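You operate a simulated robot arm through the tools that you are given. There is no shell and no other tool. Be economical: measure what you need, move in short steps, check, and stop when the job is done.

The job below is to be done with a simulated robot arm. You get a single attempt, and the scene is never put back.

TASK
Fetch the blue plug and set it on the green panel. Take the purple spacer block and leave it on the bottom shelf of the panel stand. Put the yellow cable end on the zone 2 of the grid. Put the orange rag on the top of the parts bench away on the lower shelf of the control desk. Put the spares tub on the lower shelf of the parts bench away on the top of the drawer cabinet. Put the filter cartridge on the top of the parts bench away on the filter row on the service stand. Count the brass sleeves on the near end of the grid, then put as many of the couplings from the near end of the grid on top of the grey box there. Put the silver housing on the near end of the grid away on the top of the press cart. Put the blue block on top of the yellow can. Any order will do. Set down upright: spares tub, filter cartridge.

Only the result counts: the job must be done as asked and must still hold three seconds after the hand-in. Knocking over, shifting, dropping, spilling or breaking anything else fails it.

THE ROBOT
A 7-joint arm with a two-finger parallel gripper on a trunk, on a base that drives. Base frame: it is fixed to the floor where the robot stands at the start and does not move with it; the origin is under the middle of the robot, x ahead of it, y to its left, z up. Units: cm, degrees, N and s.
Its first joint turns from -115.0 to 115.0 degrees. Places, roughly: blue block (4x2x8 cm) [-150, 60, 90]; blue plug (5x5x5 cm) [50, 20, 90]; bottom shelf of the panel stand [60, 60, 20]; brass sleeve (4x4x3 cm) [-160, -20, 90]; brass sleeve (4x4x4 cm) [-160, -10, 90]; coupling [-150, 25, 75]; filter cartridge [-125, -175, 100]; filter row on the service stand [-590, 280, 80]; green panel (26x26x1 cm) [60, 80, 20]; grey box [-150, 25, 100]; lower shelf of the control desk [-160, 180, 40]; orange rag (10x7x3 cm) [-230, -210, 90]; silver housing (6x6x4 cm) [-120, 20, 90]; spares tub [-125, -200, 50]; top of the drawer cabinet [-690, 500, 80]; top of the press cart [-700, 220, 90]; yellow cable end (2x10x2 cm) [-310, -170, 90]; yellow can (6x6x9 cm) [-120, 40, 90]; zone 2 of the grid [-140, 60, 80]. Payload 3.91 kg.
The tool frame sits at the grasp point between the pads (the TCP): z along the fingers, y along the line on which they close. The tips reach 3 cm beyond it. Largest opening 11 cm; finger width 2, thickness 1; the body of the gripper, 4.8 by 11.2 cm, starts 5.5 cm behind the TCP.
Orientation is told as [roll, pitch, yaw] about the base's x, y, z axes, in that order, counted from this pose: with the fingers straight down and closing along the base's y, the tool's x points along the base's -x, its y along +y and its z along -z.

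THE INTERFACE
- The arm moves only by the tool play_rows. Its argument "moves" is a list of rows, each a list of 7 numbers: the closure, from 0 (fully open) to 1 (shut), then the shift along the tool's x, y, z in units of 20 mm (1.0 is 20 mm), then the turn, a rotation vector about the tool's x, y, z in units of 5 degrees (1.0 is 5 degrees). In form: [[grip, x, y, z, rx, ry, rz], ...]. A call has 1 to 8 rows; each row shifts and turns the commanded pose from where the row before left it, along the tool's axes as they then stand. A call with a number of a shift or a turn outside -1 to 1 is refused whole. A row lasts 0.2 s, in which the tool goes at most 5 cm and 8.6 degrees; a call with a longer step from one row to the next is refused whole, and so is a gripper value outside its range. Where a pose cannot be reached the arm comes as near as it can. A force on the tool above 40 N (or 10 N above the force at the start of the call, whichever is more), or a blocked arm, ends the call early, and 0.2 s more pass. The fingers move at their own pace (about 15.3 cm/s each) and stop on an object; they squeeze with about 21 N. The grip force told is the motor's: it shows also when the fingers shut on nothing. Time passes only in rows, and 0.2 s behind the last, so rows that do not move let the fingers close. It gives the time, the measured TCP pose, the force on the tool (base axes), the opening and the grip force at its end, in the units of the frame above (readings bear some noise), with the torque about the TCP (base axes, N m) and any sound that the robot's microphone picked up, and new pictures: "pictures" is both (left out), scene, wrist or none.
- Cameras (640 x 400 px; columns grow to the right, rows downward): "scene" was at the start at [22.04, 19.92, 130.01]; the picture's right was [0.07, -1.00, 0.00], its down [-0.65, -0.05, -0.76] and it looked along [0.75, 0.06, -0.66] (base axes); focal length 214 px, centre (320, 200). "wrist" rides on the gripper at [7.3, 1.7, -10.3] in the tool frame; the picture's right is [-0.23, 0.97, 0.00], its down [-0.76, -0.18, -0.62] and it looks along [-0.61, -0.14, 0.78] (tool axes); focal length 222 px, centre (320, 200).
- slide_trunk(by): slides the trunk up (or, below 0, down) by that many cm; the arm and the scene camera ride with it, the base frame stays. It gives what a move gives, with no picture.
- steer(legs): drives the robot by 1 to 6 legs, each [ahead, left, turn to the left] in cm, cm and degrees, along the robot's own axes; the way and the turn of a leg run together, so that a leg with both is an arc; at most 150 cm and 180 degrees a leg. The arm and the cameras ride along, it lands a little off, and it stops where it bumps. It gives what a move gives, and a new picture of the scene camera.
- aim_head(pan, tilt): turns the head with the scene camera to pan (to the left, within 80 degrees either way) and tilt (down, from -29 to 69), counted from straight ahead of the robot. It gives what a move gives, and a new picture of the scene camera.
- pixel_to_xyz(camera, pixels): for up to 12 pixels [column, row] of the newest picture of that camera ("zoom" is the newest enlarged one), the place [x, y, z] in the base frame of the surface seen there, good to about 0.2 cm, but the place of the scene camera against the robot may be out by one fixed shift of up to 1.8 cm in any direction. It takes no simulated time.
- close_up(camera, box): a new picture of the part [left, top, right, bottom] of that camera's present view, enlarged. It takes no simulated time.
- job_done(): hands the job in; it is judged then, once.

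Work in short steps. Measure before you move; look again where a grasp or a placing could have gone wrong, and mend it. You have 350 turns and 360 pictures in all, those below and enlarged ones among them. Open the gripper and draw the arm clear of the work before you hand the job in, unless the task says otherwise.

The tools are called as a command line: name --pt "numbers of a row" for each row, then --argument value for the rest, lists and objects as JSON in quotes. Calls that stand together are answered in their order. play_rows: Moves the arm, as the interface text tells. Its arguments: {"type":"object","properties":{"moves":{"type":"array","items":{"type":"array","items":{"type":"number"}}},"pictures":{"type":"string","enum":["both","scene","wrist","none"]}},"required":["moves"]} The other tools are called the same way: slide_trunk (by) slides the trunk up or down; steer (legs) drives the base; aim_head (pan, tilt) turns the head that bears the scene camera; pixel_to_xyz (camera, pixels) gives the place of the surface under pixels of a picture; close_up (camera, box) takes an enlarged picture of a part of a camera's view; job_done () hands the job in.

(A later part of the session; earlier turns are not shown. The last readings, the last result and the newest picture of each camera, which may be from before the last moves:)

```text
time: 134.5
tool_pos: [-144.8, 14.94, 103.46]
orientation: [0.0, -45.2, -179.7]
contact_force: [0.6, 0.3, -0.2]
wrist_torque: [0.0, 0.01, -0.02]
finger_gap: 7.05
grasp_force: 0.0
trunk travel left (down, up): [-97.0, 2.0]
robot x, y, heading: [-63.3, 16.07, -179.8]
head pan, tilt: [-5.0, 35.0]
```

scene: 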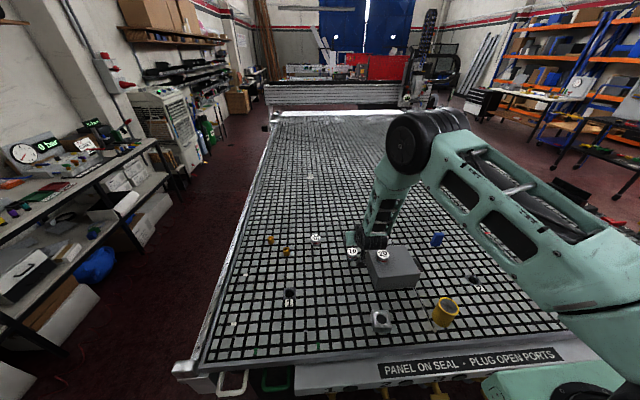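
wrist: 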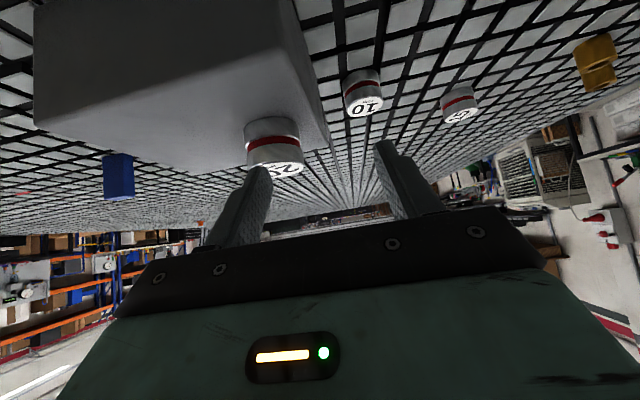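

play_rows --pt "0.36 0.955 -0.18 0.955 0 0 0" --pt "0.36 0.955 0 0.955 0 0 0" --pt "0.36 0.955 0 0.955 0 0 0" --pt "0.36 0.955 0 0.955 0 0 0" --pictures "wrist"

```text
time: 135.5
tool_pos: [-144.94, 15.45, 92.53]
orientation: [0.0, -45.1, -179.7]
contact_force: [0.0, -0.9, 0.6]
wrist_torque: [0.0, 0.04, -0.02]
finger_gap: 7.04
grasp_force: 0.0
trunk travel left (down, up): [-97.0, 2.0]
robot x, y, heading: [-63.18, 16.13, -179.8]
head pan, tilt: [-5.0, 35.0]
```

wrist: 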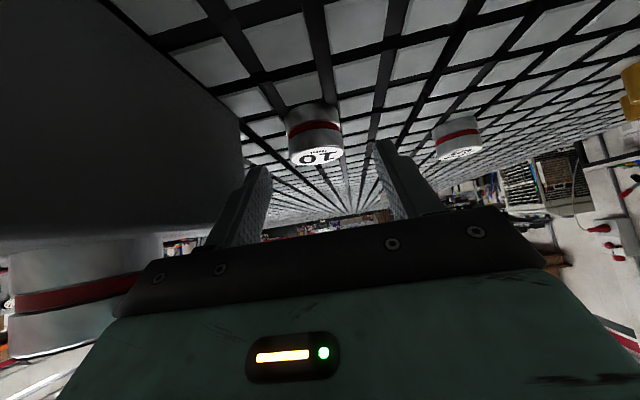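

play_rows --pt "0.36 0 0 1 0 0 0" --pt "0.36 0 0 1 0 0 0" --pt "0.36 0 0 0.98 0 0 0" --pt "0.36 0 0 0 0 0 0" --pt "1 0 0 0 0 0 0" --pt "1 0 0 0 0 0 0" --pt "1 0 0 0 0 0 0" --pictures "wrist"

```text
time: 137.1
tool_pos: [-149.17, 15.68, 88.43]
orientation: [0.0, -45.0, -179.7]
contact_force: [0.0, -0.5, -0.5]
wrist_torque: [-0.01, 0.03, -0.01]
finger_gap: 4.63
grasp_force: 21.3
trunk travel left (down, up): [-97.0, 2.0]
robot x, y, heading: [-63.11, 16.11, -179.5]
head pan, tilt: [-5.0, 35.0]
```

wrist: 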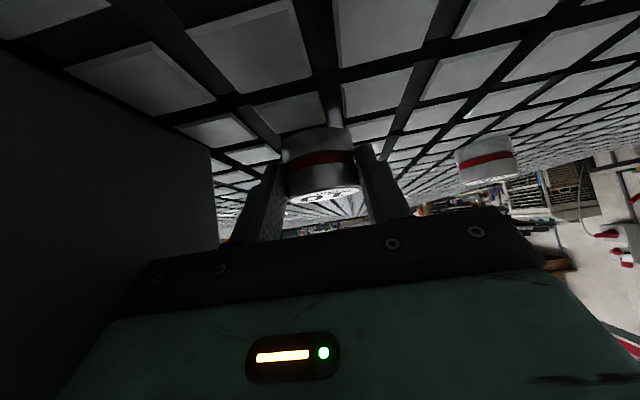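

Held. Lift 15 cm, back the robot 10 cm, then shift right over the box.

play_rows --pt "1 -0.6 0 -0.6 0 0 0" --pt "1 -0.95 0 -0.95 0 0 0" --pt "1 -0.95 0 -0.95 0 0 0" --pt "1 -0.95 0 -0.95 0 0 0" --pt "1 -0.95 0 -0.95 0 0 0" --pt "1 -0.95 0 -0.95 0 0 0" --pictures "none"

steer --legs '[[-10, -9, 0]]'

play_rows --pt "1 0 -0.9 0 0 0 0" --pt "1 0 -0.9 0 0 0 0" --pt "1 0 -0.9 0 0 0 0" --pt "1 0 -0.9 0 0 0 0" --pictures "both"

```text
time: 138.5
tool_pos: [-149.28, 15.46, 103.65]
orientation: [0.1, -45.0, -179.5]
contact_force: [-0.5, 0.6, -2.7]
wrist_torque: [0.01, 0.0, 0.01]
finger_gap: 4.65
grasp_force: 21.2
trunk travel left (down, up): [-97.0, 2.0]
robot x, y, heading: [-63.17, 15.68, -179.7]
head pan, tilt: [-5.0, 35.0]
```

```text
time: 139.8
tool_pos: [-139.43, 24.44, 103.5]
orientation: [0.1, -45.0, -179.7]
contact_force: [-0.7, 0.7, -1.2]
wrist_torque: [0.0, -0.04, 0.01]
finger_gap: 4.65
grasp_force: 20.7
trunk travel left (down, up): [-97.0, 2.0]
robot x, y, heading: [-53.3, 24.94, -179.7]
head pan, tilt: [-5.0, 35.0]
```

scene: 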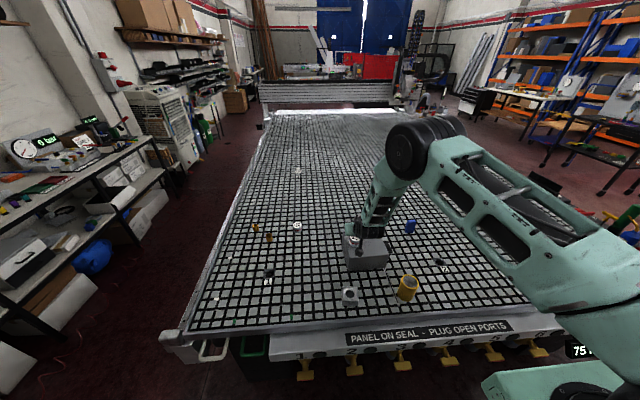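

```text
time: 140.8
tool_pos: [-139.58, 31.73, 103.67]
orientation: [-0.1, -45.1, -179.7]
contact_force: [-0.5, -0.1, -0.2]
wrist_torque: [0.01, -0.01, -0.04]
finger_gap: 4.63
grasp_force: 20.8
trunk travel left (down, up): [-97.0, 2.0]
robot x, y, heading: [-53.39, 24.73, -179.3]
head pan, tilt: [-5.0, 35.0]
```

scene: 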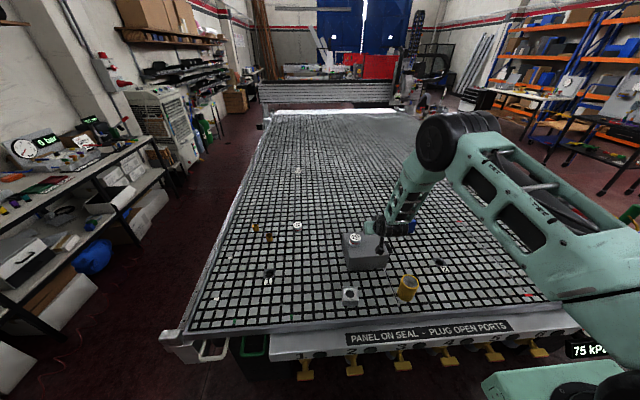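
wrist: 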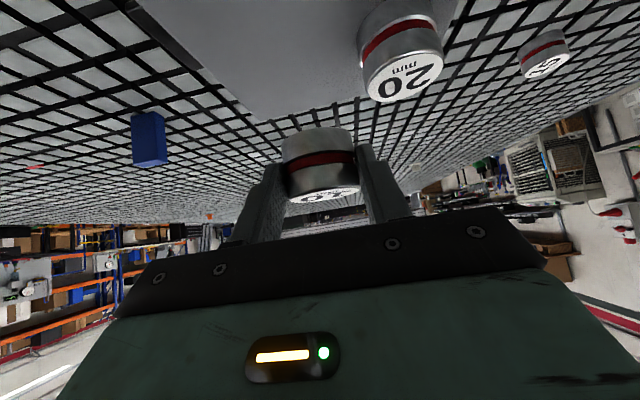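

play_rows --pt "1 0 -0.95 0 0 0 0" --pt "1 0.7 0 0.7 0 0 0" --pt "1 0.7 0 0.7 0 0 0" --pt "1 0.7 0 0.7 0 0 0" --pt "1 0 0 0 0 0 0" --pictures "wrist"

play_rows --pt "1 0.07 0 0.07 0 0 0" --pt "1 0.07 0 0.07 0 0 0" --pt "1 0.05 0 0.05 0 0 0" --pt "1 0 0 0 0 0 0" --pictures "none"

```text
time: 142.0
tool_pos: [-139.34, 33.58, 97.6]
orientation: [0.0, -45.0, -179.6]
contact_force: [0.1, 0.0, -1.1]
wrist_torque: [0.03, -0.03, 0.01]
finger_gap: 4.66
grasp_force: 21.1
trunk travel left (down, up): [-97.0, 2.0]
robot x, y, heading: [-53.28, 25.15, -179.6]
head pan, tilt: [-5.0, 35.0]
```

wrist: 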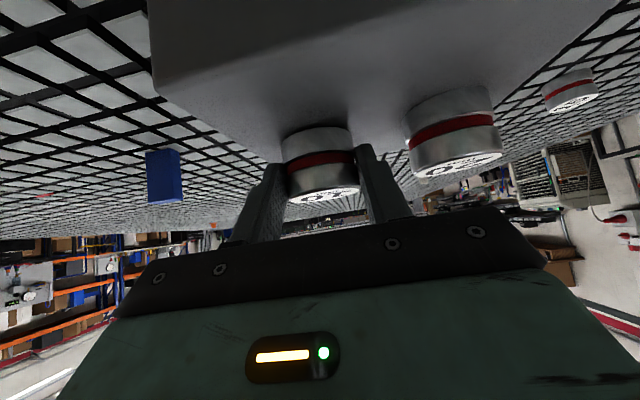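

```text
time: 143.0
tool_pos: [-139.56, 33.57, 97.24]
orientation: [0.0, -45.4, -179.7]
contact_force: [2.9, 0.7, 13.4]
wrist_torque: [0.18, -0.03, -0.04]
finger_gap: 4.65
grasp_force: 20.9
trunk travel left (down, up): [-97.0, 2.0]
robot x, y, heading: [-53.71, 24.54, -179.6]
head pan, tilt: [-5.0, 35.0]
```

Contact. Ease, open to 6.5 cm, retreat.

play_rows --pt "1 -0.05 0 -0.05 0 0 0" --pt "0.41 0 0 0 0 0 0" --pt "0.41 0 0 0 0 0 0" --pt "0.41 0 0 -0.5 0 0 0" --pt "0.41 0 0 -1 0 0 0" --pt "0.41 0 0 -1 0 0 0" --pt "0.41 -0.5 0 -1 0 0 0" --pt "0.41 -0.5 0 -1 0 0 0" --pictures "both"

```text
time: 144.8
tool_pos: [-134.16, 33.58, 104.91]
orientation: [0.0, -45.0, -179.7]
contact_force: [-0.7, -0.1, -0.4]
wrist_torque: [0.03, -0.02, -0.03]
finger_gap: 6.48
grasp_force: 0.1
trunk travel left (down, up): [-97.0, 2.0]
robot x, y, heading: [-53.51, 25.12, -179.8]
head pan, tilt: [-5.0, 35.0]
```

scene: 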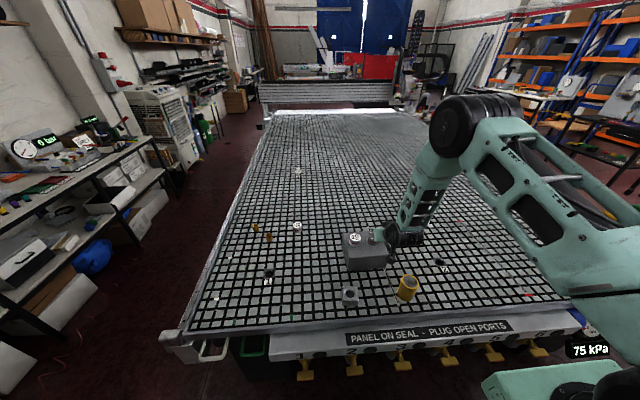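
wrist: 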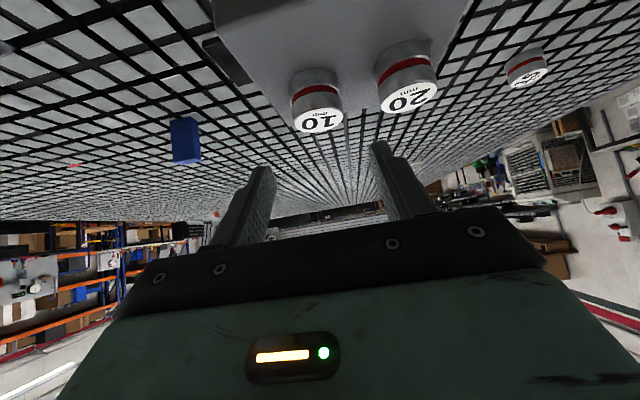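

Both couplings stand on the box. Check the dark spot near (228,60) and the blue block.

close_up --camera "wrist" --box '[120, 10, 280, 180]'

pixel_to_xyz --camera "wrist" --pixels '[[185, 150], [172, 125], [190, 125], [200, 140], [175, 150], [198, 118], [186, 162], [228, 60]]'

```text
2.35 times, centred on (200, 95) of wrist
```

zoom: 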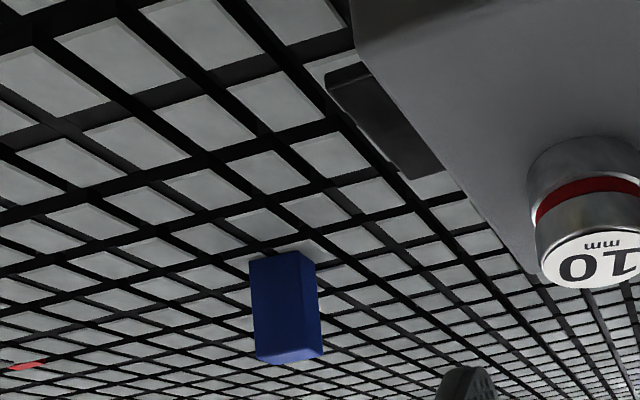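

```text
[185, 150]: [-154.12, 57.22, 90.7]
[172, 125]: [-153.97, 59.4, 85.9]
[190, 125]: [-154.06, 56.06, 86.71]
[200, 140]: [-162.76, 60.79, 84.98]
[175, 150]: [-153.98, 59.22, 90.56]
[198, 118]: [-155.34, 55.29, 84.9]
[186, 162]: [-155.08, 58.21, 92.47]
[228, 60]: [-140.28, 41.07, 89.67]
```

Measure the can's top in detail via the scene camera.

close_up --camera "scene" --box '[370, 260, 450, 310]'

pixel_to_xyz --camera "zoom" --pixels '[[310, 170], [290, 130], [330, 200], [310, 155], [240, 155], [375, 170], [280, 215], [330, 108], [300, 300], [310, 225]]'

```text
8.00 times, centred on (410, 285) of scene
```

zoom: 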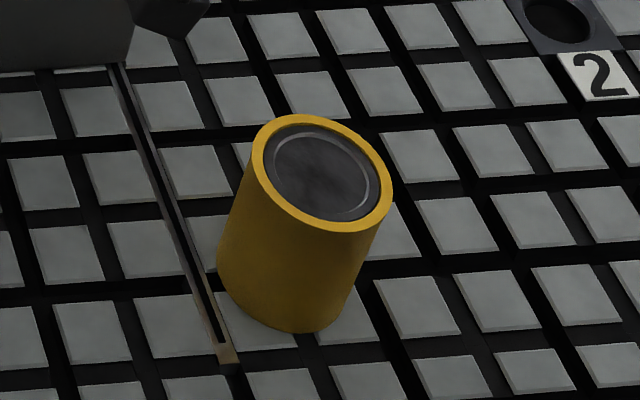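

```text
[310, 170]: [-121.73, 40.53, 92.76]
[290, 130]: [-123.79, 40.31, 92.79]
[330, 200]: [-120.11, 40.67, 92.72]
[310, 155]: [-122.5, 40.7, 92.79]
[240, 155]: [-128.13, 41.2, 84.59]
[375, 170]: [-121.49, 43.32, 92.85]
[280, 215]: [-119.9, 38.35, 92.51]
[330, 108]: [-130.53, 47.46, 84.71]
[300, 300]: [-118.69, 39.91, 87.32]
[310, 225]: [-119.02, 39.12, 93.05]
```

Now go for the blue block: drive right and ahead.

steer --legs '[[0, -24, 0], [8, 0, 0]]'

play_rows --pt "0.36 0.7 0 0.7 0 0 0" --pt "0.36 0.7 0 0.7 0 0 0" --pt "0.36 0.7 0 0.7 0 0 0" --pictures "wrist"

```text
time: 147.2
tool_pos: [-142.33, 57.82, 104.93]
orientation: [0.1, -45.1, -179.8]
contact_force: [0.2, 0.8, 0.8]
wrist_torque: [-0.03, 0.02, 0.0]
finger_gap: 6.5
grasp_force: 0.0
trunk travel left (down, up): [-97.0, 2.0]
robot x, y, heading: [-61.53, 49.2, -179.7]
head pan, tilt: [-5.0, 35.0]
```

scene: 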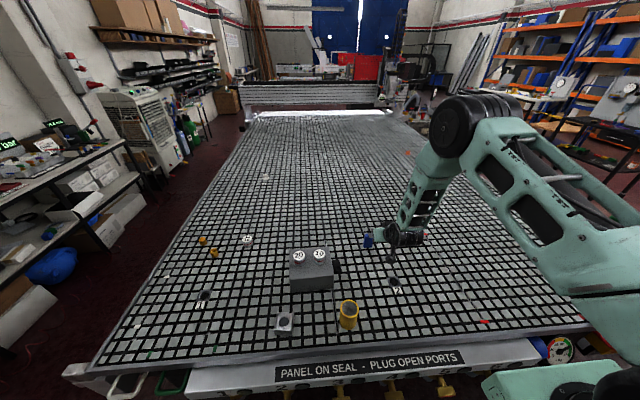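

```text
time: 148.1
tool_pos: [-142.55, 57.91, 98.93]
orientation: [0.0, -45.1, -179.7]
contact_force: [1.2, -0.4, -0.3]
wrist_torque: [0.03, 0.0, -0.01]
finger_gap: 7.04
grasp_force: 0.0
trunk travel left (down, up): [-97.0, 2.0]
robot x, y, heading: [-61.67, 48.8, -179.7]
head pan, tilt: [-5.0, 35.0]
```

wrist: 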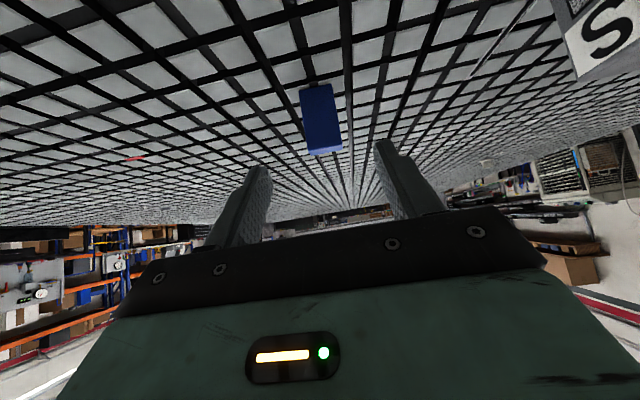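

pixel_to_xyz --camera "wrist" --pixels '[[305, 110], [330, 110], [320, 135], [308, 148], [340, 145], [325, 150], [318, 88], [336, 120]]'

close_up --camera "wrist" --box '[260, 60, 380, 170]'

```text
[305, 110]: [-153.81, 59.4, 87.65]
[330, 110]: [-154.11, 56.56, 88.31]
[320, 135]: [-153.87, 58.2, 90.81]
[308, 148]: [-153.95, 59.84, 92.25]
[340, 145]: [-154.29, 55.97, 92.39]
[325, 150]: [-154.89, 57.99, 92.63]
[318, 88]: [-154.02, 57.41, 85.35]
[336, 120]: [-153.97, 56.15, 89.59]
```

```text
3.64 times, centred on (320, 115) of wrist
```

zoom: 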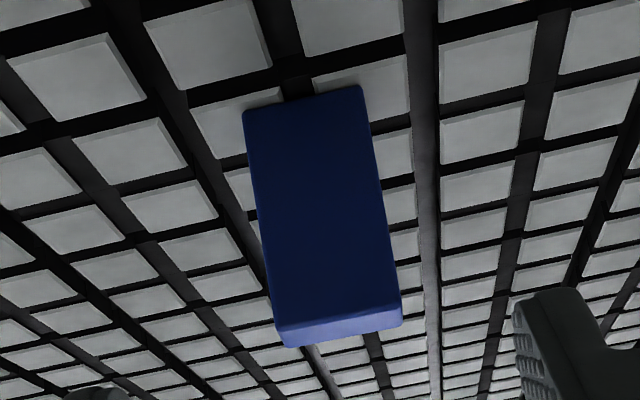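

Block centre y=57.85, front x=-153.9. Approach along axis and grip.

play_rows --pt "0.36 -0.09 0 0.95 0 0 0" --pt "0.36 -0.09 0 0.95 0 0 0" --pt "0.36 -0.09 0 0.95 0 0 0" --pt "0.36 -0.09 0 0.95 0 0 0" --pt "0.36 -0.09 0 0.95 0 0 0" --pt "0.36 -0.09 0 0.95 0 0 0" --pt "0.36 -0.09 0 0.95 0 0 0" --pictures "wrist"

play_rows --pt "1 0 0 0 0 0 0" --pt "1 0 0 0 0 0 0" --pt "1 0 0 0 0 0 0" --pt "1 0 0 0 0 0 0" --pictures "wrist"

```text
time: 149.7
tool_pos: [-152.6, 57.52, 90.58]
orientation: [-0.1, -45.0, -179.6]
contact_force: [0.3, -0.2, -0.1]
wrist_torque: [0.02, 0.01, 0.04]
finger_gap: 7.03
grasp_force: 0.1
trunk travel left (down, up): [-97.0, 2.0]
robot x, y, heading: [-61.78, 49.01, -179.8]
head pan, tilt: [-5.0, 35.0]
```

wrist: 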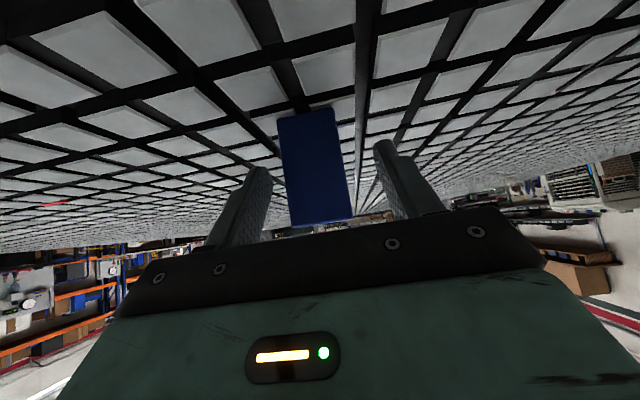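

```text
time: 150.7
tool_pos: [-152.53, 57.57, 90.54]
orientation: [-0.1, -45.0, -179.7]
contact_force: [0.4, 0.0, 0.4]
wrist_torque: [-0.04, 0.0, 0.03]
finger_gap: 3.94
grasp_force: 21.5
trunk travel left (down, up): [-97.0, 2.0]
robot x, y, heading: [-61.64, 48.99, -179.6]
head pan, tilt: [-5.0, 35.0]
```

wrist: 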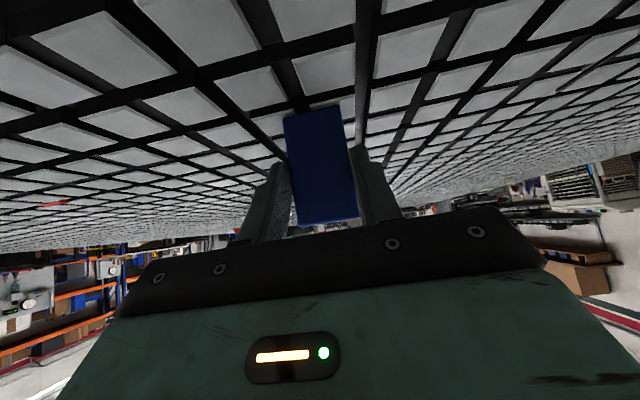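

Held. Lift 14 cm.

play_rows --pt "1 -0.4 0 -0.4 0 0 0" --pt "1 -0.9 0 -0.9 0 0 0" --pt "1 -0.9 0 -0.9 0 0 0" --pt "1 -0.9 0 -0.9 0 0 0" --pt "1 -0.9 0 -0.9 0 0 0" --pt "1 -0.9 0 -0.9 0 0 0" --pictures "none"

steer --legs '[[-34, 0, 0], [0, 16.5, 0]]'

play_rows --pt "1 0 0 0 0 0 0" --pictures "wrist"

```text
time: 152.1
tool_pos: [-152.55, 57.87, 104.29]
orientation: [0.0, -45.1, -179.7]
contact_force: [-0.3, -0.2, -0.7]
wrist_torque: [0.03, 0.01, 0.02]
finger_gap: 3.94
grasp_force: 21.1
trunk travel left (down, up): [-97.0, 2.0]
robot x, y, heading: [-61.33, 49.33, -179.6]
head pan, tilt: [-5.0, 35.0]
```

```text
time: 155.3
tool_pos: [-117.98, 41.64, 104.27]
orientation: [0.0, -45.0, -179.9]
contact_force: [-0.2, 0.6, -0.3]
wrist_torque: [0.03, -0.04, 0.04]
finger_gap: 3.95
grasp_force: 20.8
trunk travel left (down, up): [-97.0, 2.0]
robot x, y, heading: [-26.71, 32.42, -180.1]
head pan, tilt: [-5.0, 35.0]
```

scene: 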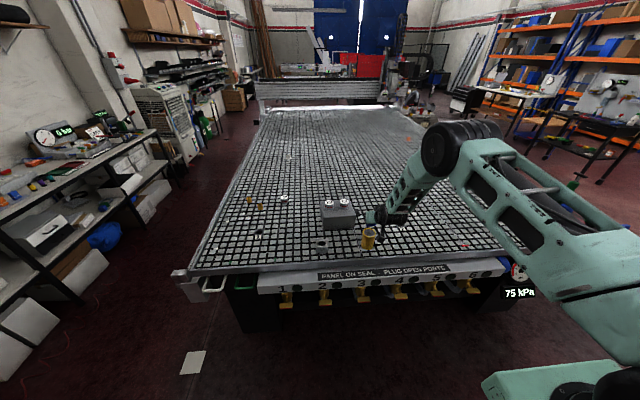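

```text
time: 155.7
tool_pos: [-117.96, 41.79, 104.27]
orientation: [-0.1, -45.0, -179.9]
contact_force: [-0.4, 0.6, -0.5]
wrist_torque: [0.0, -0.02, -0.02]
finger_gap: 3.91
grasp_force: 21.0
trunk travel left (down, up): [-97.0, 2.0]
robot x, y, heading: [-26.81, 32.85, -179.9]
head pan, tilt: [-5.0, 35.0]
```

wrist: 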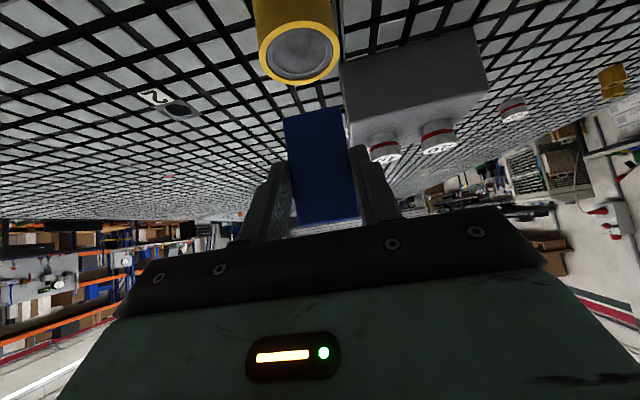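

Measure the can's top and zone 2.

pixel_to_xyz --camera "wrist" --pixels '[[263, 58], [336, 48], [300, 50], [297, 81], [280, 27], [325, 28], [300, 35], [178, 110], [165, 100], [153, 97], [196, 115]]'

close_up --camera "wrist" --box '[120, 0, 360, 150]'

```text
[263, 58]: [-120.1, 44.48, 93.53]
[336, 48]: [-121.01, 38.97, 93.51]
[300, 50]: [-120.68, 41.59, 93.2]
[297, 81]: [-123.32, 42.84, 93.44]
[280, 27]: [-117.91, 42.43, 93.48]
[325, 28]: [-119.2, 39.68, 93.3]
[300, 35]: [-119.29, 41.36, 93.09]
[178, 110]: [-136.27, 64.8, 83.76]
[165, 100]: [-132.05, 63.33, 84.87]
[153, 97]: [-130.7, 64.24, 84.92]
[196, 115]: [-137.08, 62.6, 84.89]
```

```text
2.67 times, centred on (240, 75) of wrist
```

zoom: 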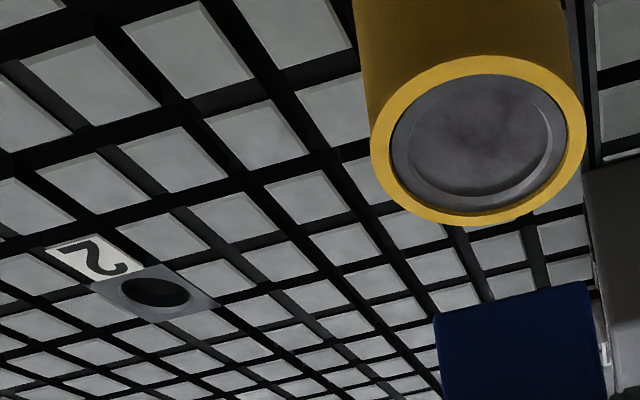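

Can centre ≈ (-120.5, 41.7), rim 93.5, recess 93.1. Verify the held block's place relative to TCP.

pixel_to_xyz --camera "wrist" --pixels '[[315, 130], [315, 180], [290, 125], [338, 118], [300, 170], [330, 215], [302, 115], [270, 68], [327, 65], [285, 75], [310, 75]]'

```text
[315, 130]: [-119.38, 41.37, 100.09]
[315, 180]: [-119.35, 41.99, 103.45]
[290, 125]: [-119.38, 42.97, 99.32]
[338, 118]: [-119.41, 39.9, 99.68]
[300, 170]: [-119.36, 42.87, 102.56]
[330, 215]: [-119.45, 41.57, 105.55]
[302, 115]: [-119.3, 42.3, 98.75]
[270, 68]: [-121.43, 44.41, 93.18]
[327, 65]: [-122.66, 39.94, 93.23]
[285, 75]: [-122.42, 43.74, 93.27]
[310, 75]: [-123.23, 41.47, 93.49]
```

Nearly aligned already. Descend 4.8 cm then feel.

play_rows --pt "1 0.5 0 0.63 0 0 0" --pt "1 0.57 0 0.57 0 0 0" --pt "1 0.57 0 0.57 0 0 0" --pt "1 0 0 0 0 0 0" --pictures "wrist"

```text
time: 156.7
tool_pos: [-118.11, 41.66, 99.39]
orientation: [0.0, -45.1, -179.9]
contact_force: [-0.5, -0.7, -0.7]
wrist_torque: [-0.01, -0.03, -0.01]
finger_gap: 3.94
grasp_force: 21.2
trunk travel left (down, up): [-97.0, 2.0]
robot x, y, heading: [-26.88, 32.56, -179.8]
head pan, tilt: [-5.0, 35.0]
```

wrist: 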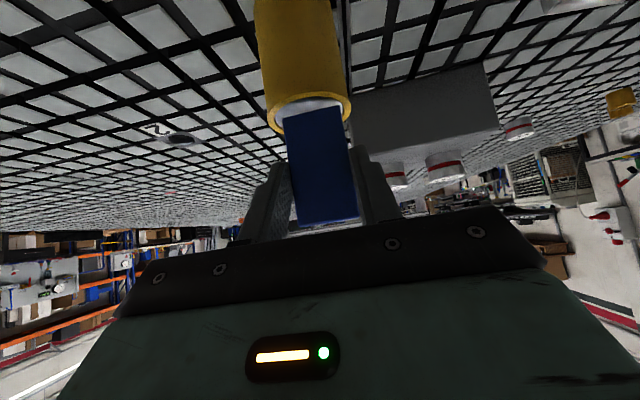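

close_up --camera "wrist" --box '[240, 70, 380, 158]'

play_rows --pt "1 0.08 0 0.08 0 0 0" --pt "1 0.08 0 0.08 0 0 0" --pt "1 0 0 0 0 0 0" --pictures "none"

```text
4.55 times, centred on (310, 114) of wrist
```

zoom: 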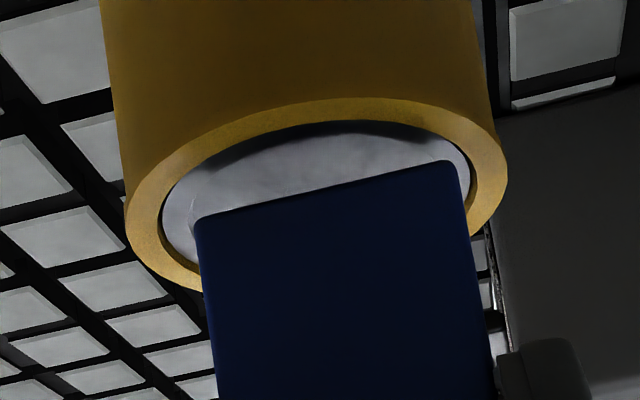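

```text
time: 157.5
tool_pos: [-118.17, 41.59, 99.1]
orientation: [0.0, -45.1, -179.9]
contact_force: [1.4, -0.1, 6.5]
wrist_torque: [-0.06, 0.03, 0.02]
finger_gap: 3.91
grasp_force: 20.8
trunk travel left (down, up): [-97.0, 2.0]
robot x, y, heading: [-26.97, 32.66, -179.7]
head pan, tilt: [-5.0, 35.0]
```

Contact at 99.1; look closely whether it's inside the recess or on the rim.

close_up --camera "wrist" --box '[250, 70, 370, 145]'

```text
5.33 times, centred on (310, 108) of wrist
```

zoom: 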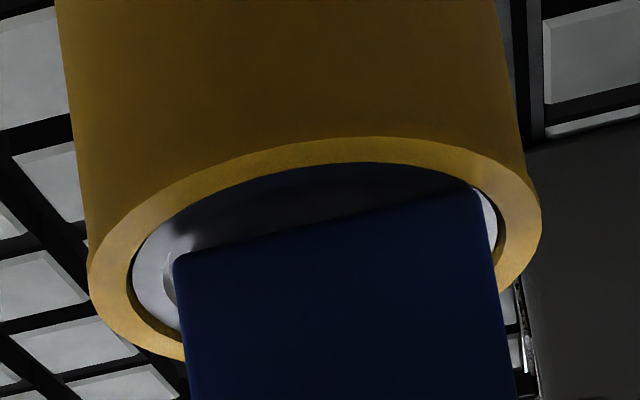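

pixel_to_xyz --camera "zoom" --pixels '[[330, 225], [330, 232], [330, 205], [330, 185], [320, 148], [100, 280], [530, 230], [150, 275], [180, 265], [470, 200], [490, 210], [115, 310]]'

```text
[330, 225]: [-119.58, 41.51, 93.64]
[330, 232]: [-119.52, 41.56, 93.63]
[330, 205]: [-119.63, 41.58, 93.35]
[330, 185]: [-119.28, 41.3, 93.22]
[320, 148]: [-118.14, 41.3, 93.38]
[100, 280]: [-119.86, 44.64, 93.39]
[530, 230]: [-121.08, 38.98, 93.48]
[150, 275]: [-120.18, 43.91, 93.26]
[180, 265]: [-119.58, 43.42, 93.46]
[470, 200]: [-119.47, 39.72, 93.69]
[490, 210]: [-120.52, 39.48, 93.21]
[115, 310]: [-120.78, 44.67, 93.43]
```

Block x is right; shift +y 0.2 cm and press down lightly.

play_rows --pt "1 -0.06 0 -0.06 0 0 0" --pt "1 0 -0.12 0 0 0 0" --pt "1 0.06 0 0.06 0 0 0" --pt "1 0.05 0 0.05 0 0 0" --pt "1 0 0 0 0 0 0" --pictures "none"

close_up --camera "wrist" --box '[250, 70, 370, 145]'

```text
time: 158.7
tool_pos: [-118.35, 42.12, 99.0]
orientation: [-0.1, -45.3, -180.0]
contact_force: [1.7, 3.2, 13.2]
wrist_torque: [0.12, 0.09, -0.07]
finger_gap: 3.93
grasp_force: 20.7
trunk travel left (down, up): [-97.0, 2.0]
robot x, y, heading: [-26.89, 32.62, -179.7]
head pan, tilt: [-5.0, 35.0]
```

```text
5.33 times, centred on (310, 108) of wrist
```

zoom: 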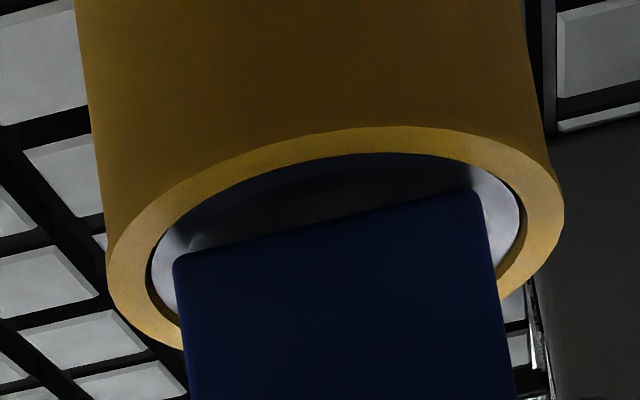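

Well within the recess. Release gently and retreat along the tool axis.

play_rows --pt "1 -0.04 0.03 -0.04 0 0 0" --pt "0.8 0 0 0 0 0 0" --pt "0.45 0 0 0 0 0 0" --pt "0.36 0 0 0 0 0 0" --pt "0.36 0 0 -0.4 0 0 0" --pt "0.36 0 0 -0.8 0 0 0" --pt "0.36 0 0 -1 0 0 0" --pt "0.36 0 0 -1 0 0 0" --pictures "wrist"

```text
time: 160.5
tool_pos: [-113.59, 41.91, 103.57]
orientation: [-0.1, -45.2, -179.9]
contact_force: [0.1, 0.2, 0.2]
wrist_torque: [-0.02, -0.02, -0.01]
finger_gap: 7.03
grasp_force: 0.0
trunk travel left (down, up): [-97.0, 2.0]
robot x, y, heading: [-27.17, 32.68, -179.8]
head pan, tilt: [-5.0, 35.0]
```

wrist: 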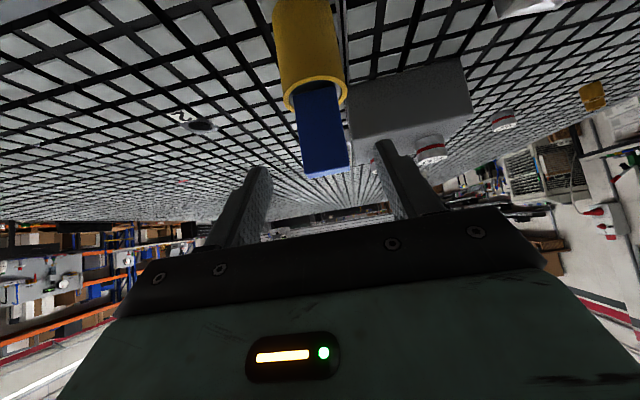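

Blue block stands on the can. Next the silver housing: shift left 23 cm and look.

steer --legs '[[-4, 0, 0], [0, 23, 0]]'

play_rows --pt "0 0 0 0 0 0 0" --pictures "wrist"

close_up --camera "wrist" --box '[220, 0, 420, 125]'

```text
time: 162.8
tool_pos: [-109.47, 18.41, 103.52]
orientation: [0.0, -45.0, 179.9]
contact_force: [0.4, -0.4, 0.1]
wrist_torque: [0.03, 0.02, 0.04]
finger_gap: 7.04
grasp_force: 0.1
trunk travel left (down, up): [-97.0, 2.0]
robot x, y, heading: [-22.67, 8.59, -179.9]
head pan, tilt: [-5.0, 35.0]
```

scene: 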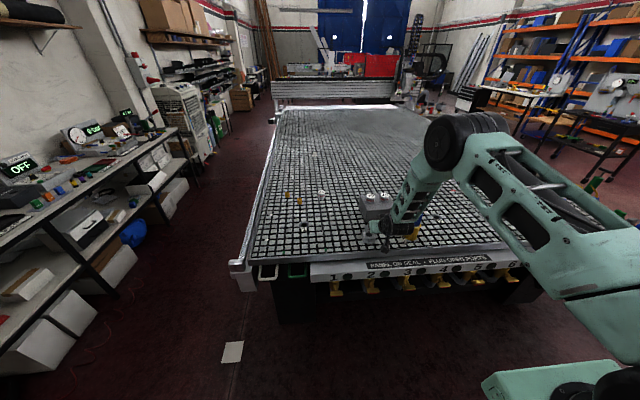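

```text
time: 163.2
tool_pos: [-109.54, 18.34, 103.38]
orientation: [0.1, -45.2, 180.0]
contact_force: [0.0, 1.1, -0.2]
wrist_torque: [0.03, -0.01, 0.01]
finger_gap: 11.01
grasp_force: 0.1
trunk travel left (down, up): [-97.0, 2.0]
robot x, y, heading: [-23.08, 8.68, -179.8]
head pan, tilt: [-5.0, 35.0]
```

wrist: 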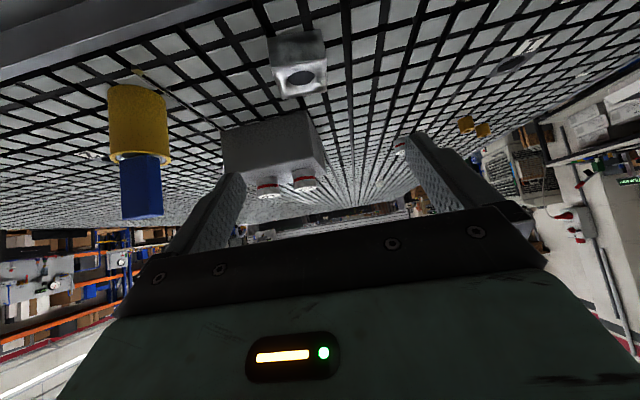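

```text
3.20 times, centred on (320, 62) of wrist
```

zoom: 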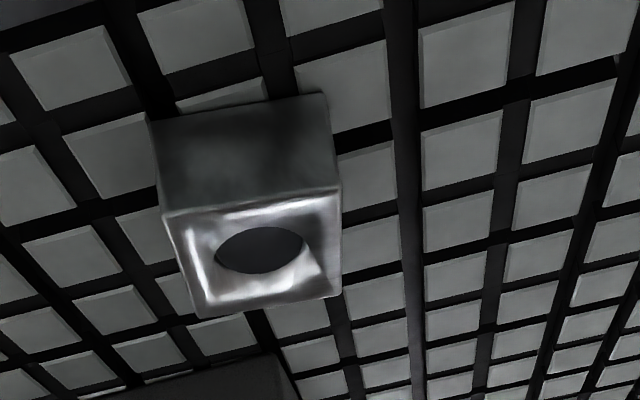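

pixel_to_xyz --camera "zoom" --pixels '[[168, 220], [335, 195], [200, 312], [338, 290], [250, 160], [160, 130], [320, 105], [338, 240], [180, 260], [250, 308]]'

```text
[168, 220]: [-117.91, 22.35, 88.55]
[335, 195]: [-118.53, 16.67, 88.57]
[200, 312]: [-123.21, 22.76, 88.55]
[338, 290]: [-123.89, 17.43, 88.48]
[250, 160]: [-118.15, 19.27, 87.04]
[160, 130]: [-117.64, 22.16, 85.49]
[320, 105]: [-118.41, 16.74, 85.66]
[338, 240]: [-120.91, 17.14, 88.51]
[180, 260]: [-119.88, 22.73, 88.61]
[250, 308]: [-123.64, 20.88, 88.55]
```

The housing is turned ~6.6°; centre ≈ (-120.9, 19.8). Turn the tool to match and approach along its axis.

play_rows --pt "0 0 -0.07 0 0.93 0 0.93" --pt "0 0.2 0 0.9 0 0 0" --pt "0 0.2 0 0.9 0 0 0" --pt "0 0.2 0 0.9 0 0 0" --pt "0 0.2 0 0.9 0 0 0" --pt "0 0.2 0 0.9 0 0 0" --pt "0.1 0.2 0 0.9 0 0 0" --pictures "wrist"

```text
time: 164.8
tool_pos: [-115.5, 19.26, 93.97]
orientation: [0.0, -45.0, 173.4]
contact_force: [0.1, -0.4, 0.6]
wrist_torque: [0.01, 0.02, -0.01]
finger_gap: 9.89
grasp_force: 0.1
trunk travel left (down, up): [-97.0, 2.0]
robot x, y, heading: [-22.95, 8.92, -179.8]
head pan, tilt: [-5.0, 35.0]
```

wrist: 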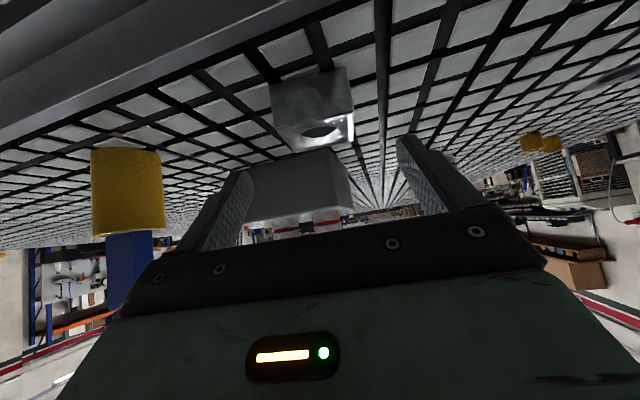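

play_rows --pt "0.1 0.19 0 0.85 0 0 0" --pt "0.1 0.19 0 0.85 0 0 0" --pt "0.1 0.19 0 0.85 0 0 0" --pt "0.1 0.19 0 0.83 0 0 0" --pt "0.1 0 0 0 0 0 0" --pt "1 0 0 0 0 0 0" --pt "1 0 0 0 0 0 0" --pt "1 0 0 0 0 0 0" --pictures "wrist"

```text
time: 166.6
tool_pos: [-118.94, 19.78, 88.32]
orientation: [0.1, -45.1, 173.3]
contact_force: [0.1, 1.7, -1.1]
wrist_torque: [0.04, 0.02, -0.02]
finger_gap: 6.0
grasp_force: 21.6
trunk travel left (down, up): [-97.0, 2.0]
robot x, y, heading: [-23.18, 8.81, -179.9]
head pan, tilt: [-5.0, 35.0]
```

wrist: 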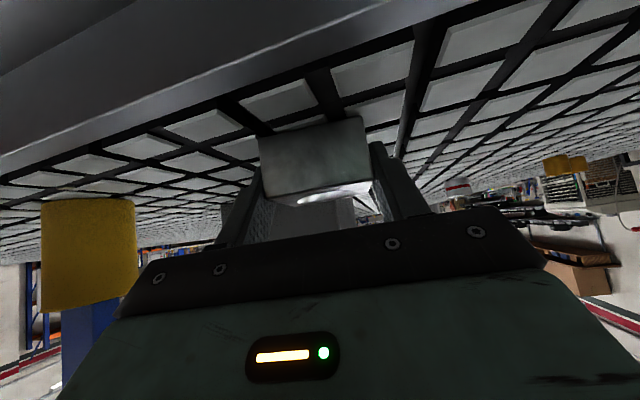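

Held (6.0 cm). Lift 14 cm.

play_rows --pt "1 -0.4 0 -0.4 0 0 0" --pt "1 -0.9 0 -0.9 0 0 0" --pt "1 -0.9 0 -0.9 0 0 0" --pt "1 -0.9 0 -0.9 0 0 0" --pt "1 -0.9 0 -0.9 0 0 0" --pt "1 -0.9 0 -0.9 0 0 0" --pictures "none"

steer --legs '[[0, 0, -80]]'

```text
time: 168.0
tool_pos: [-119.11, 19.44, 101.98]
orientation: [-0.2, -45.0, 173.3]
contact_force: [0.1, 0.6, -3.5]
wrist_torque: [0.02, -0.08, 0.0]
finger_gap: 6.0
grasp_force: 20.8
trunk travel left (down, up): [-97.0, 2.0]
robot x, y, heading: [-22.72, 8.92, -180.1]
head pan, tilt: [-5.0, 35.0]
```

```text
time: 171.8
tool_pos: [-29.77, 105.3, 102.0]
orientation: [0.0, -45.0, 93.8]
contact_force: [1.0, -0.6, -3.7]
wrist_torque: [-0.09, -0.02, 0.02]
finger_gap: 5.97
grasp_force: 21.1
trunk travel left (down, up): [-97.0, 2.0]
robot x, y, heading: [-23.12, 9.13, 100.0]
head pan, tilt: [-5.0, 35.0]
```

scene: 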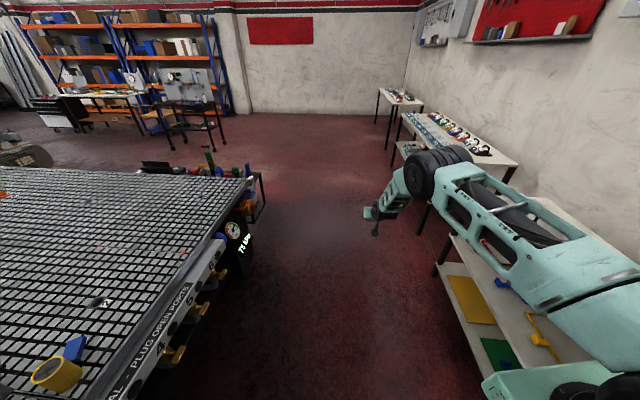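

I must check the block on the can after that swing.

close_up --camera "scene" --box '[0, 280, 192, 400]'

pixel_to_xyz --camera "scene" --pixels '[[55, 370], [45, 368], [75, 345], [82, 338], [68, 352], [60, 380]]'

```text
3.33 times, centred on (96, 340) of scene
```

zoom: 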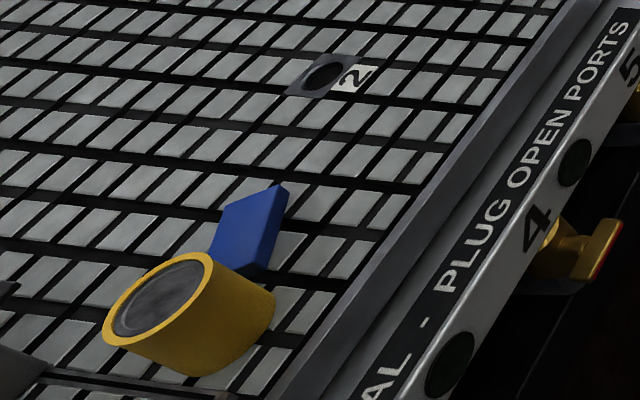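

```text
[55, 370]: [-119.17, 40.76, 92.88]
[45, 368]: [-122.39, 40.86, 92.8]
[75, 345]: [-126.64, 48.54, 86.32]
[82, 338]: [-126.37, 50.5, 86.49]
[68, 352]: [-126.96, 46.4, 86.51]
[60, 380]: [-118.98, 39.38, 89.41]
```

The block was knocked off by my swing (lies beside the can); I'll redo it later. Retract the arm now before driving on with the housing.

play_rows --pt "1 0.6 0 -0.9 0 0 0" --pt "1 0.6 0 -0.9 0 0 0" --pt "1 0.6 0 -0.9 0 0 0" --pt "1 0.6 0 -0.9 0 0 0" --pt "1 0.6 0 -0.9 0 0 0" --pt "1 0.6 0 -0.9 0 0 0" --pt "1 0.6 0 -0.9 0 0 0" --pt "1 0.6 0 -0.9 0 0 0" --pictures "none"

play_rows --pt "1 0.8 0 -0.6 0 0.6 0" --pt "1 0.8 0 -0.6 0 0.6 0" --pt "1 0.8 0 -0.6 0 0.6 0" --pt "1 0.8 0 -0.5 0 0.6 0" --pt "1 0.8 0 -0.5 0 0.6 0" --pt "1 0.8 0 -0.5 0 0.6 0" --pt "1 0.8 0 -0.4 0 0.6 0" --pt "1 0.8 0 -0.4 0 0.6 0" --pictures "none"

aim_head --pan 45 --tilt 15

```text
time: 173.6
tool_pos: [-28.56, 88.22, 105.36]
orientation: [0.0, -45.0, 93.8]
contact_force: [-0.4, 0.0, -3.0]
wrist_torque: [-0.07, -0.01, 0.0]
finger_gap: 5.98
grasp_force: 21.6
trunk travel left (down, up): [-97.0, 2.0]
robot x, y, heading: [-23.06, 8.76, 100.2]
head pan, tilt: [-5.0, 35.0]
```

```text
time: 175.4
tool_pos: [-27.56, 73.16, 104.83]
orientation: [0.0, -21.0, 93.8]
contact_force: [1.1, 1.5, -2.8]
wrist_torque: [-0.04, 0.0, 0.01]
finger_gap: 6.01
grasp_force: 20.5
trunk travel left (down, up): [-97.0, 2.0]
robot x, y, heading: [-22.81, 8.82, 100.4]
head pan, tilt: [-5.0, 35.0]
```

```text
time: 176.6
tool_pos: [-27.58, 73.06, 104.86]
orientation: [0.1, -21.0, 93.9]
contact_force: [-0.3, 0.6, -2.1]
wrist_torque: [-0.01, 0.01, -0.01]
finger_gap: 5.98
grasp_force: 20.8
trunk travel left (down, up): [-97.0, 2.0]
robot x, y, heading: [-22.87, 8.84, 100.3]
head pan, tilt: [45.0, 15.0]
```

scene: 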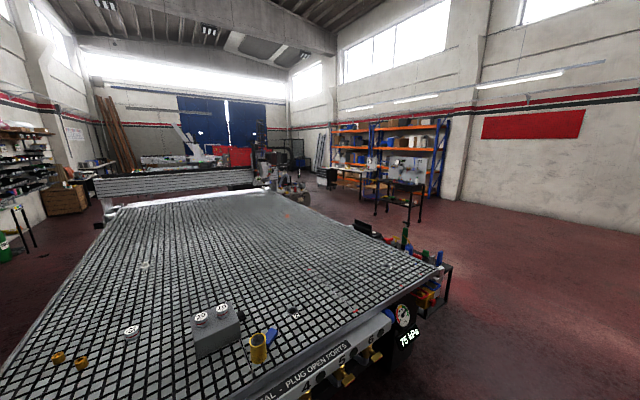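

pixel_to_xyz --camera "scene" --pixels '[[400, 184], [420, 222], [352, 172], [325, 180], [290, 185], [300, 200], [270, 165], [225, 155], [365, 228], [440, 265], [405, 240], [445, 205]]'

close_up --camera "scene" --box '[170, 100, 470, 290]'

```text
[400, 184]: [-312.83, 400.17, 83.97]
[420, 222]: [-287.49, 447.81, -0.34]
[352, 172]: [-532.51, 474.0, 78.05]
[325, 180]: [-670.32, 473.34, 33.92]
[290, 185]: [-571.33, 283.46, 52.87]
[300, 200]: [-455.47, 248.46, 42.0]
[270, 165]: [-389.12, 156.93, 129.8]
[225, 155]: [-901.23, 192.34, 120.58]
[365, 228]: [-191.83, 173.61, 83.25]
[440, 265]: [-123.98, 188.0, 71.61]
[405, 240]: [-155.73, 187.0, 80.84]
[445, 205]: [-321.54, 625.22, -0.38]
```

```text
2.11 times, centred on (320, 195) of scene
```

zoom: 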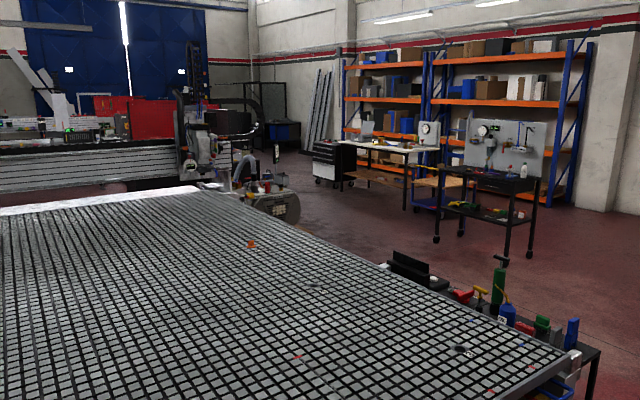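

Layout is clear. Drive to about (-50, 289) and turn to heading 180.

steer --legs '[[140, -12, 0], [140, -12, 0], [0, 0, 79.7]]'

aim_head --pan 8 --tilt 15

```text
time: 193.6
tool_pos: [-113.84, 295.47, 104.81]
orientation: [0.0, -21.1, 173.0]
contact_force: [0.8, -0.6, -3.3]
wrist_torque: [0.0, -0.02, 0.03]
finger_gap: 6.0
grasp_force: 21.3
trunk travel left (down, up): [-97.0, 2.0]
robot x, y, heading: [-49.7, 287.86, 179.8]
head pan, tilt: [45.0, 15.0]
```

scene: 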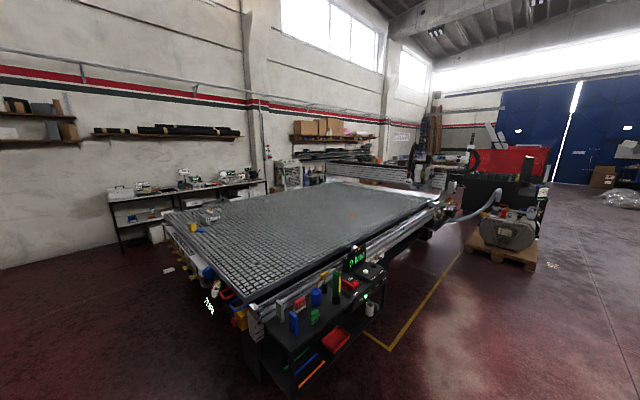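

```text
time: 194.6
tool_pos: [-113.83, 295.29, 104.72]
orientation: [0.0, -21.1, 173.0]
contact_force: [-0.4, -0.1, -2.5]
wrist_torque: [-0.02, -0.04, -0.01]
finger_gap: 5.97
grasp_force: 21.1
trunk travel left (down, up): [-97.0, 2.0]
robot x, y, heading: [-49.65, 287.76, 179.8]
head pan, tilt: [8.0, 15.0]
```

scene: 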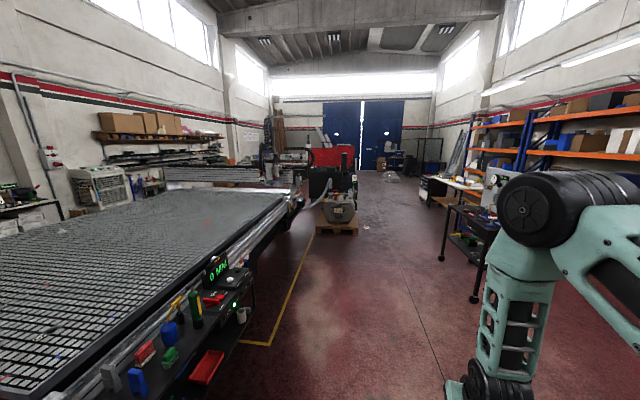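

pixel_to_xyz --camera "scene" --pixels '[[338, 228], [357, 233], [442, 260], [474, 300], [425, 195], [335, 155], [345, 185], [390, 178], [270, 340], [405, 160]]'

close_up --camera "scene" --box '[250, 120, 500, 276]'

```text
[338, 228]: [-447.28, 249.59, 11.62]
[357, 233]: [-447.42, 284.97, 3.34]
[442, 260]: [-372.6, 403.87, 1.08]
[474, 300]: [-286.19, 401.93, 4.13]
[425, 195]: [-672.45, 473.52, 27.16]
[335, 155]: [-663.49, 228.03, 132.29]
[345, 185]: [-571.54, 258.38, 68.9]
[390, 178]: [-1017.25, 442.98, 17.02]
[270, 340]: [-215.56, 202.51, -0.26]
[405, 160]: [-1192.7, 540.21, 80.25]
```

```text
2.56 times, centred on (375, 198) of scene
```

zoom: 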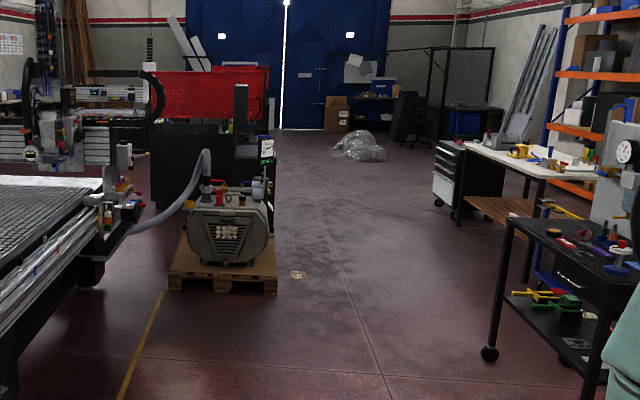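

Drive to (-500, 340) along the corridor.

steer --legs '[[150, -26, 0], [150, -26, 0], [150, 0, 0]]'

aim_head --pan 30 --tilt 25

```text
refused: leg 1 is longer than a leg can be; nothing moved
```

```text
time: 195.5
tool_pos: [-113.79, 295.41, 104.76]
orientation: [0.0, -21.0, 173.1]
contact_force: [-0.2, 0.5, -3.3]
wrist_torque: [0.0, -0.04, -0.03]
finger_gap: 5.98
grasp_force: 21.2
trunk travel left (down, up): [-97.0, 2.0]
robot x, y, heading: [-50.08, 287.74, 179.4]
head pan, tilt: [30.0, 25.0]
```

scene: 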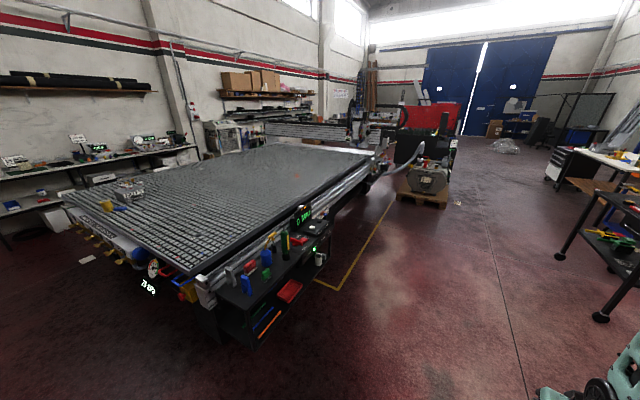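

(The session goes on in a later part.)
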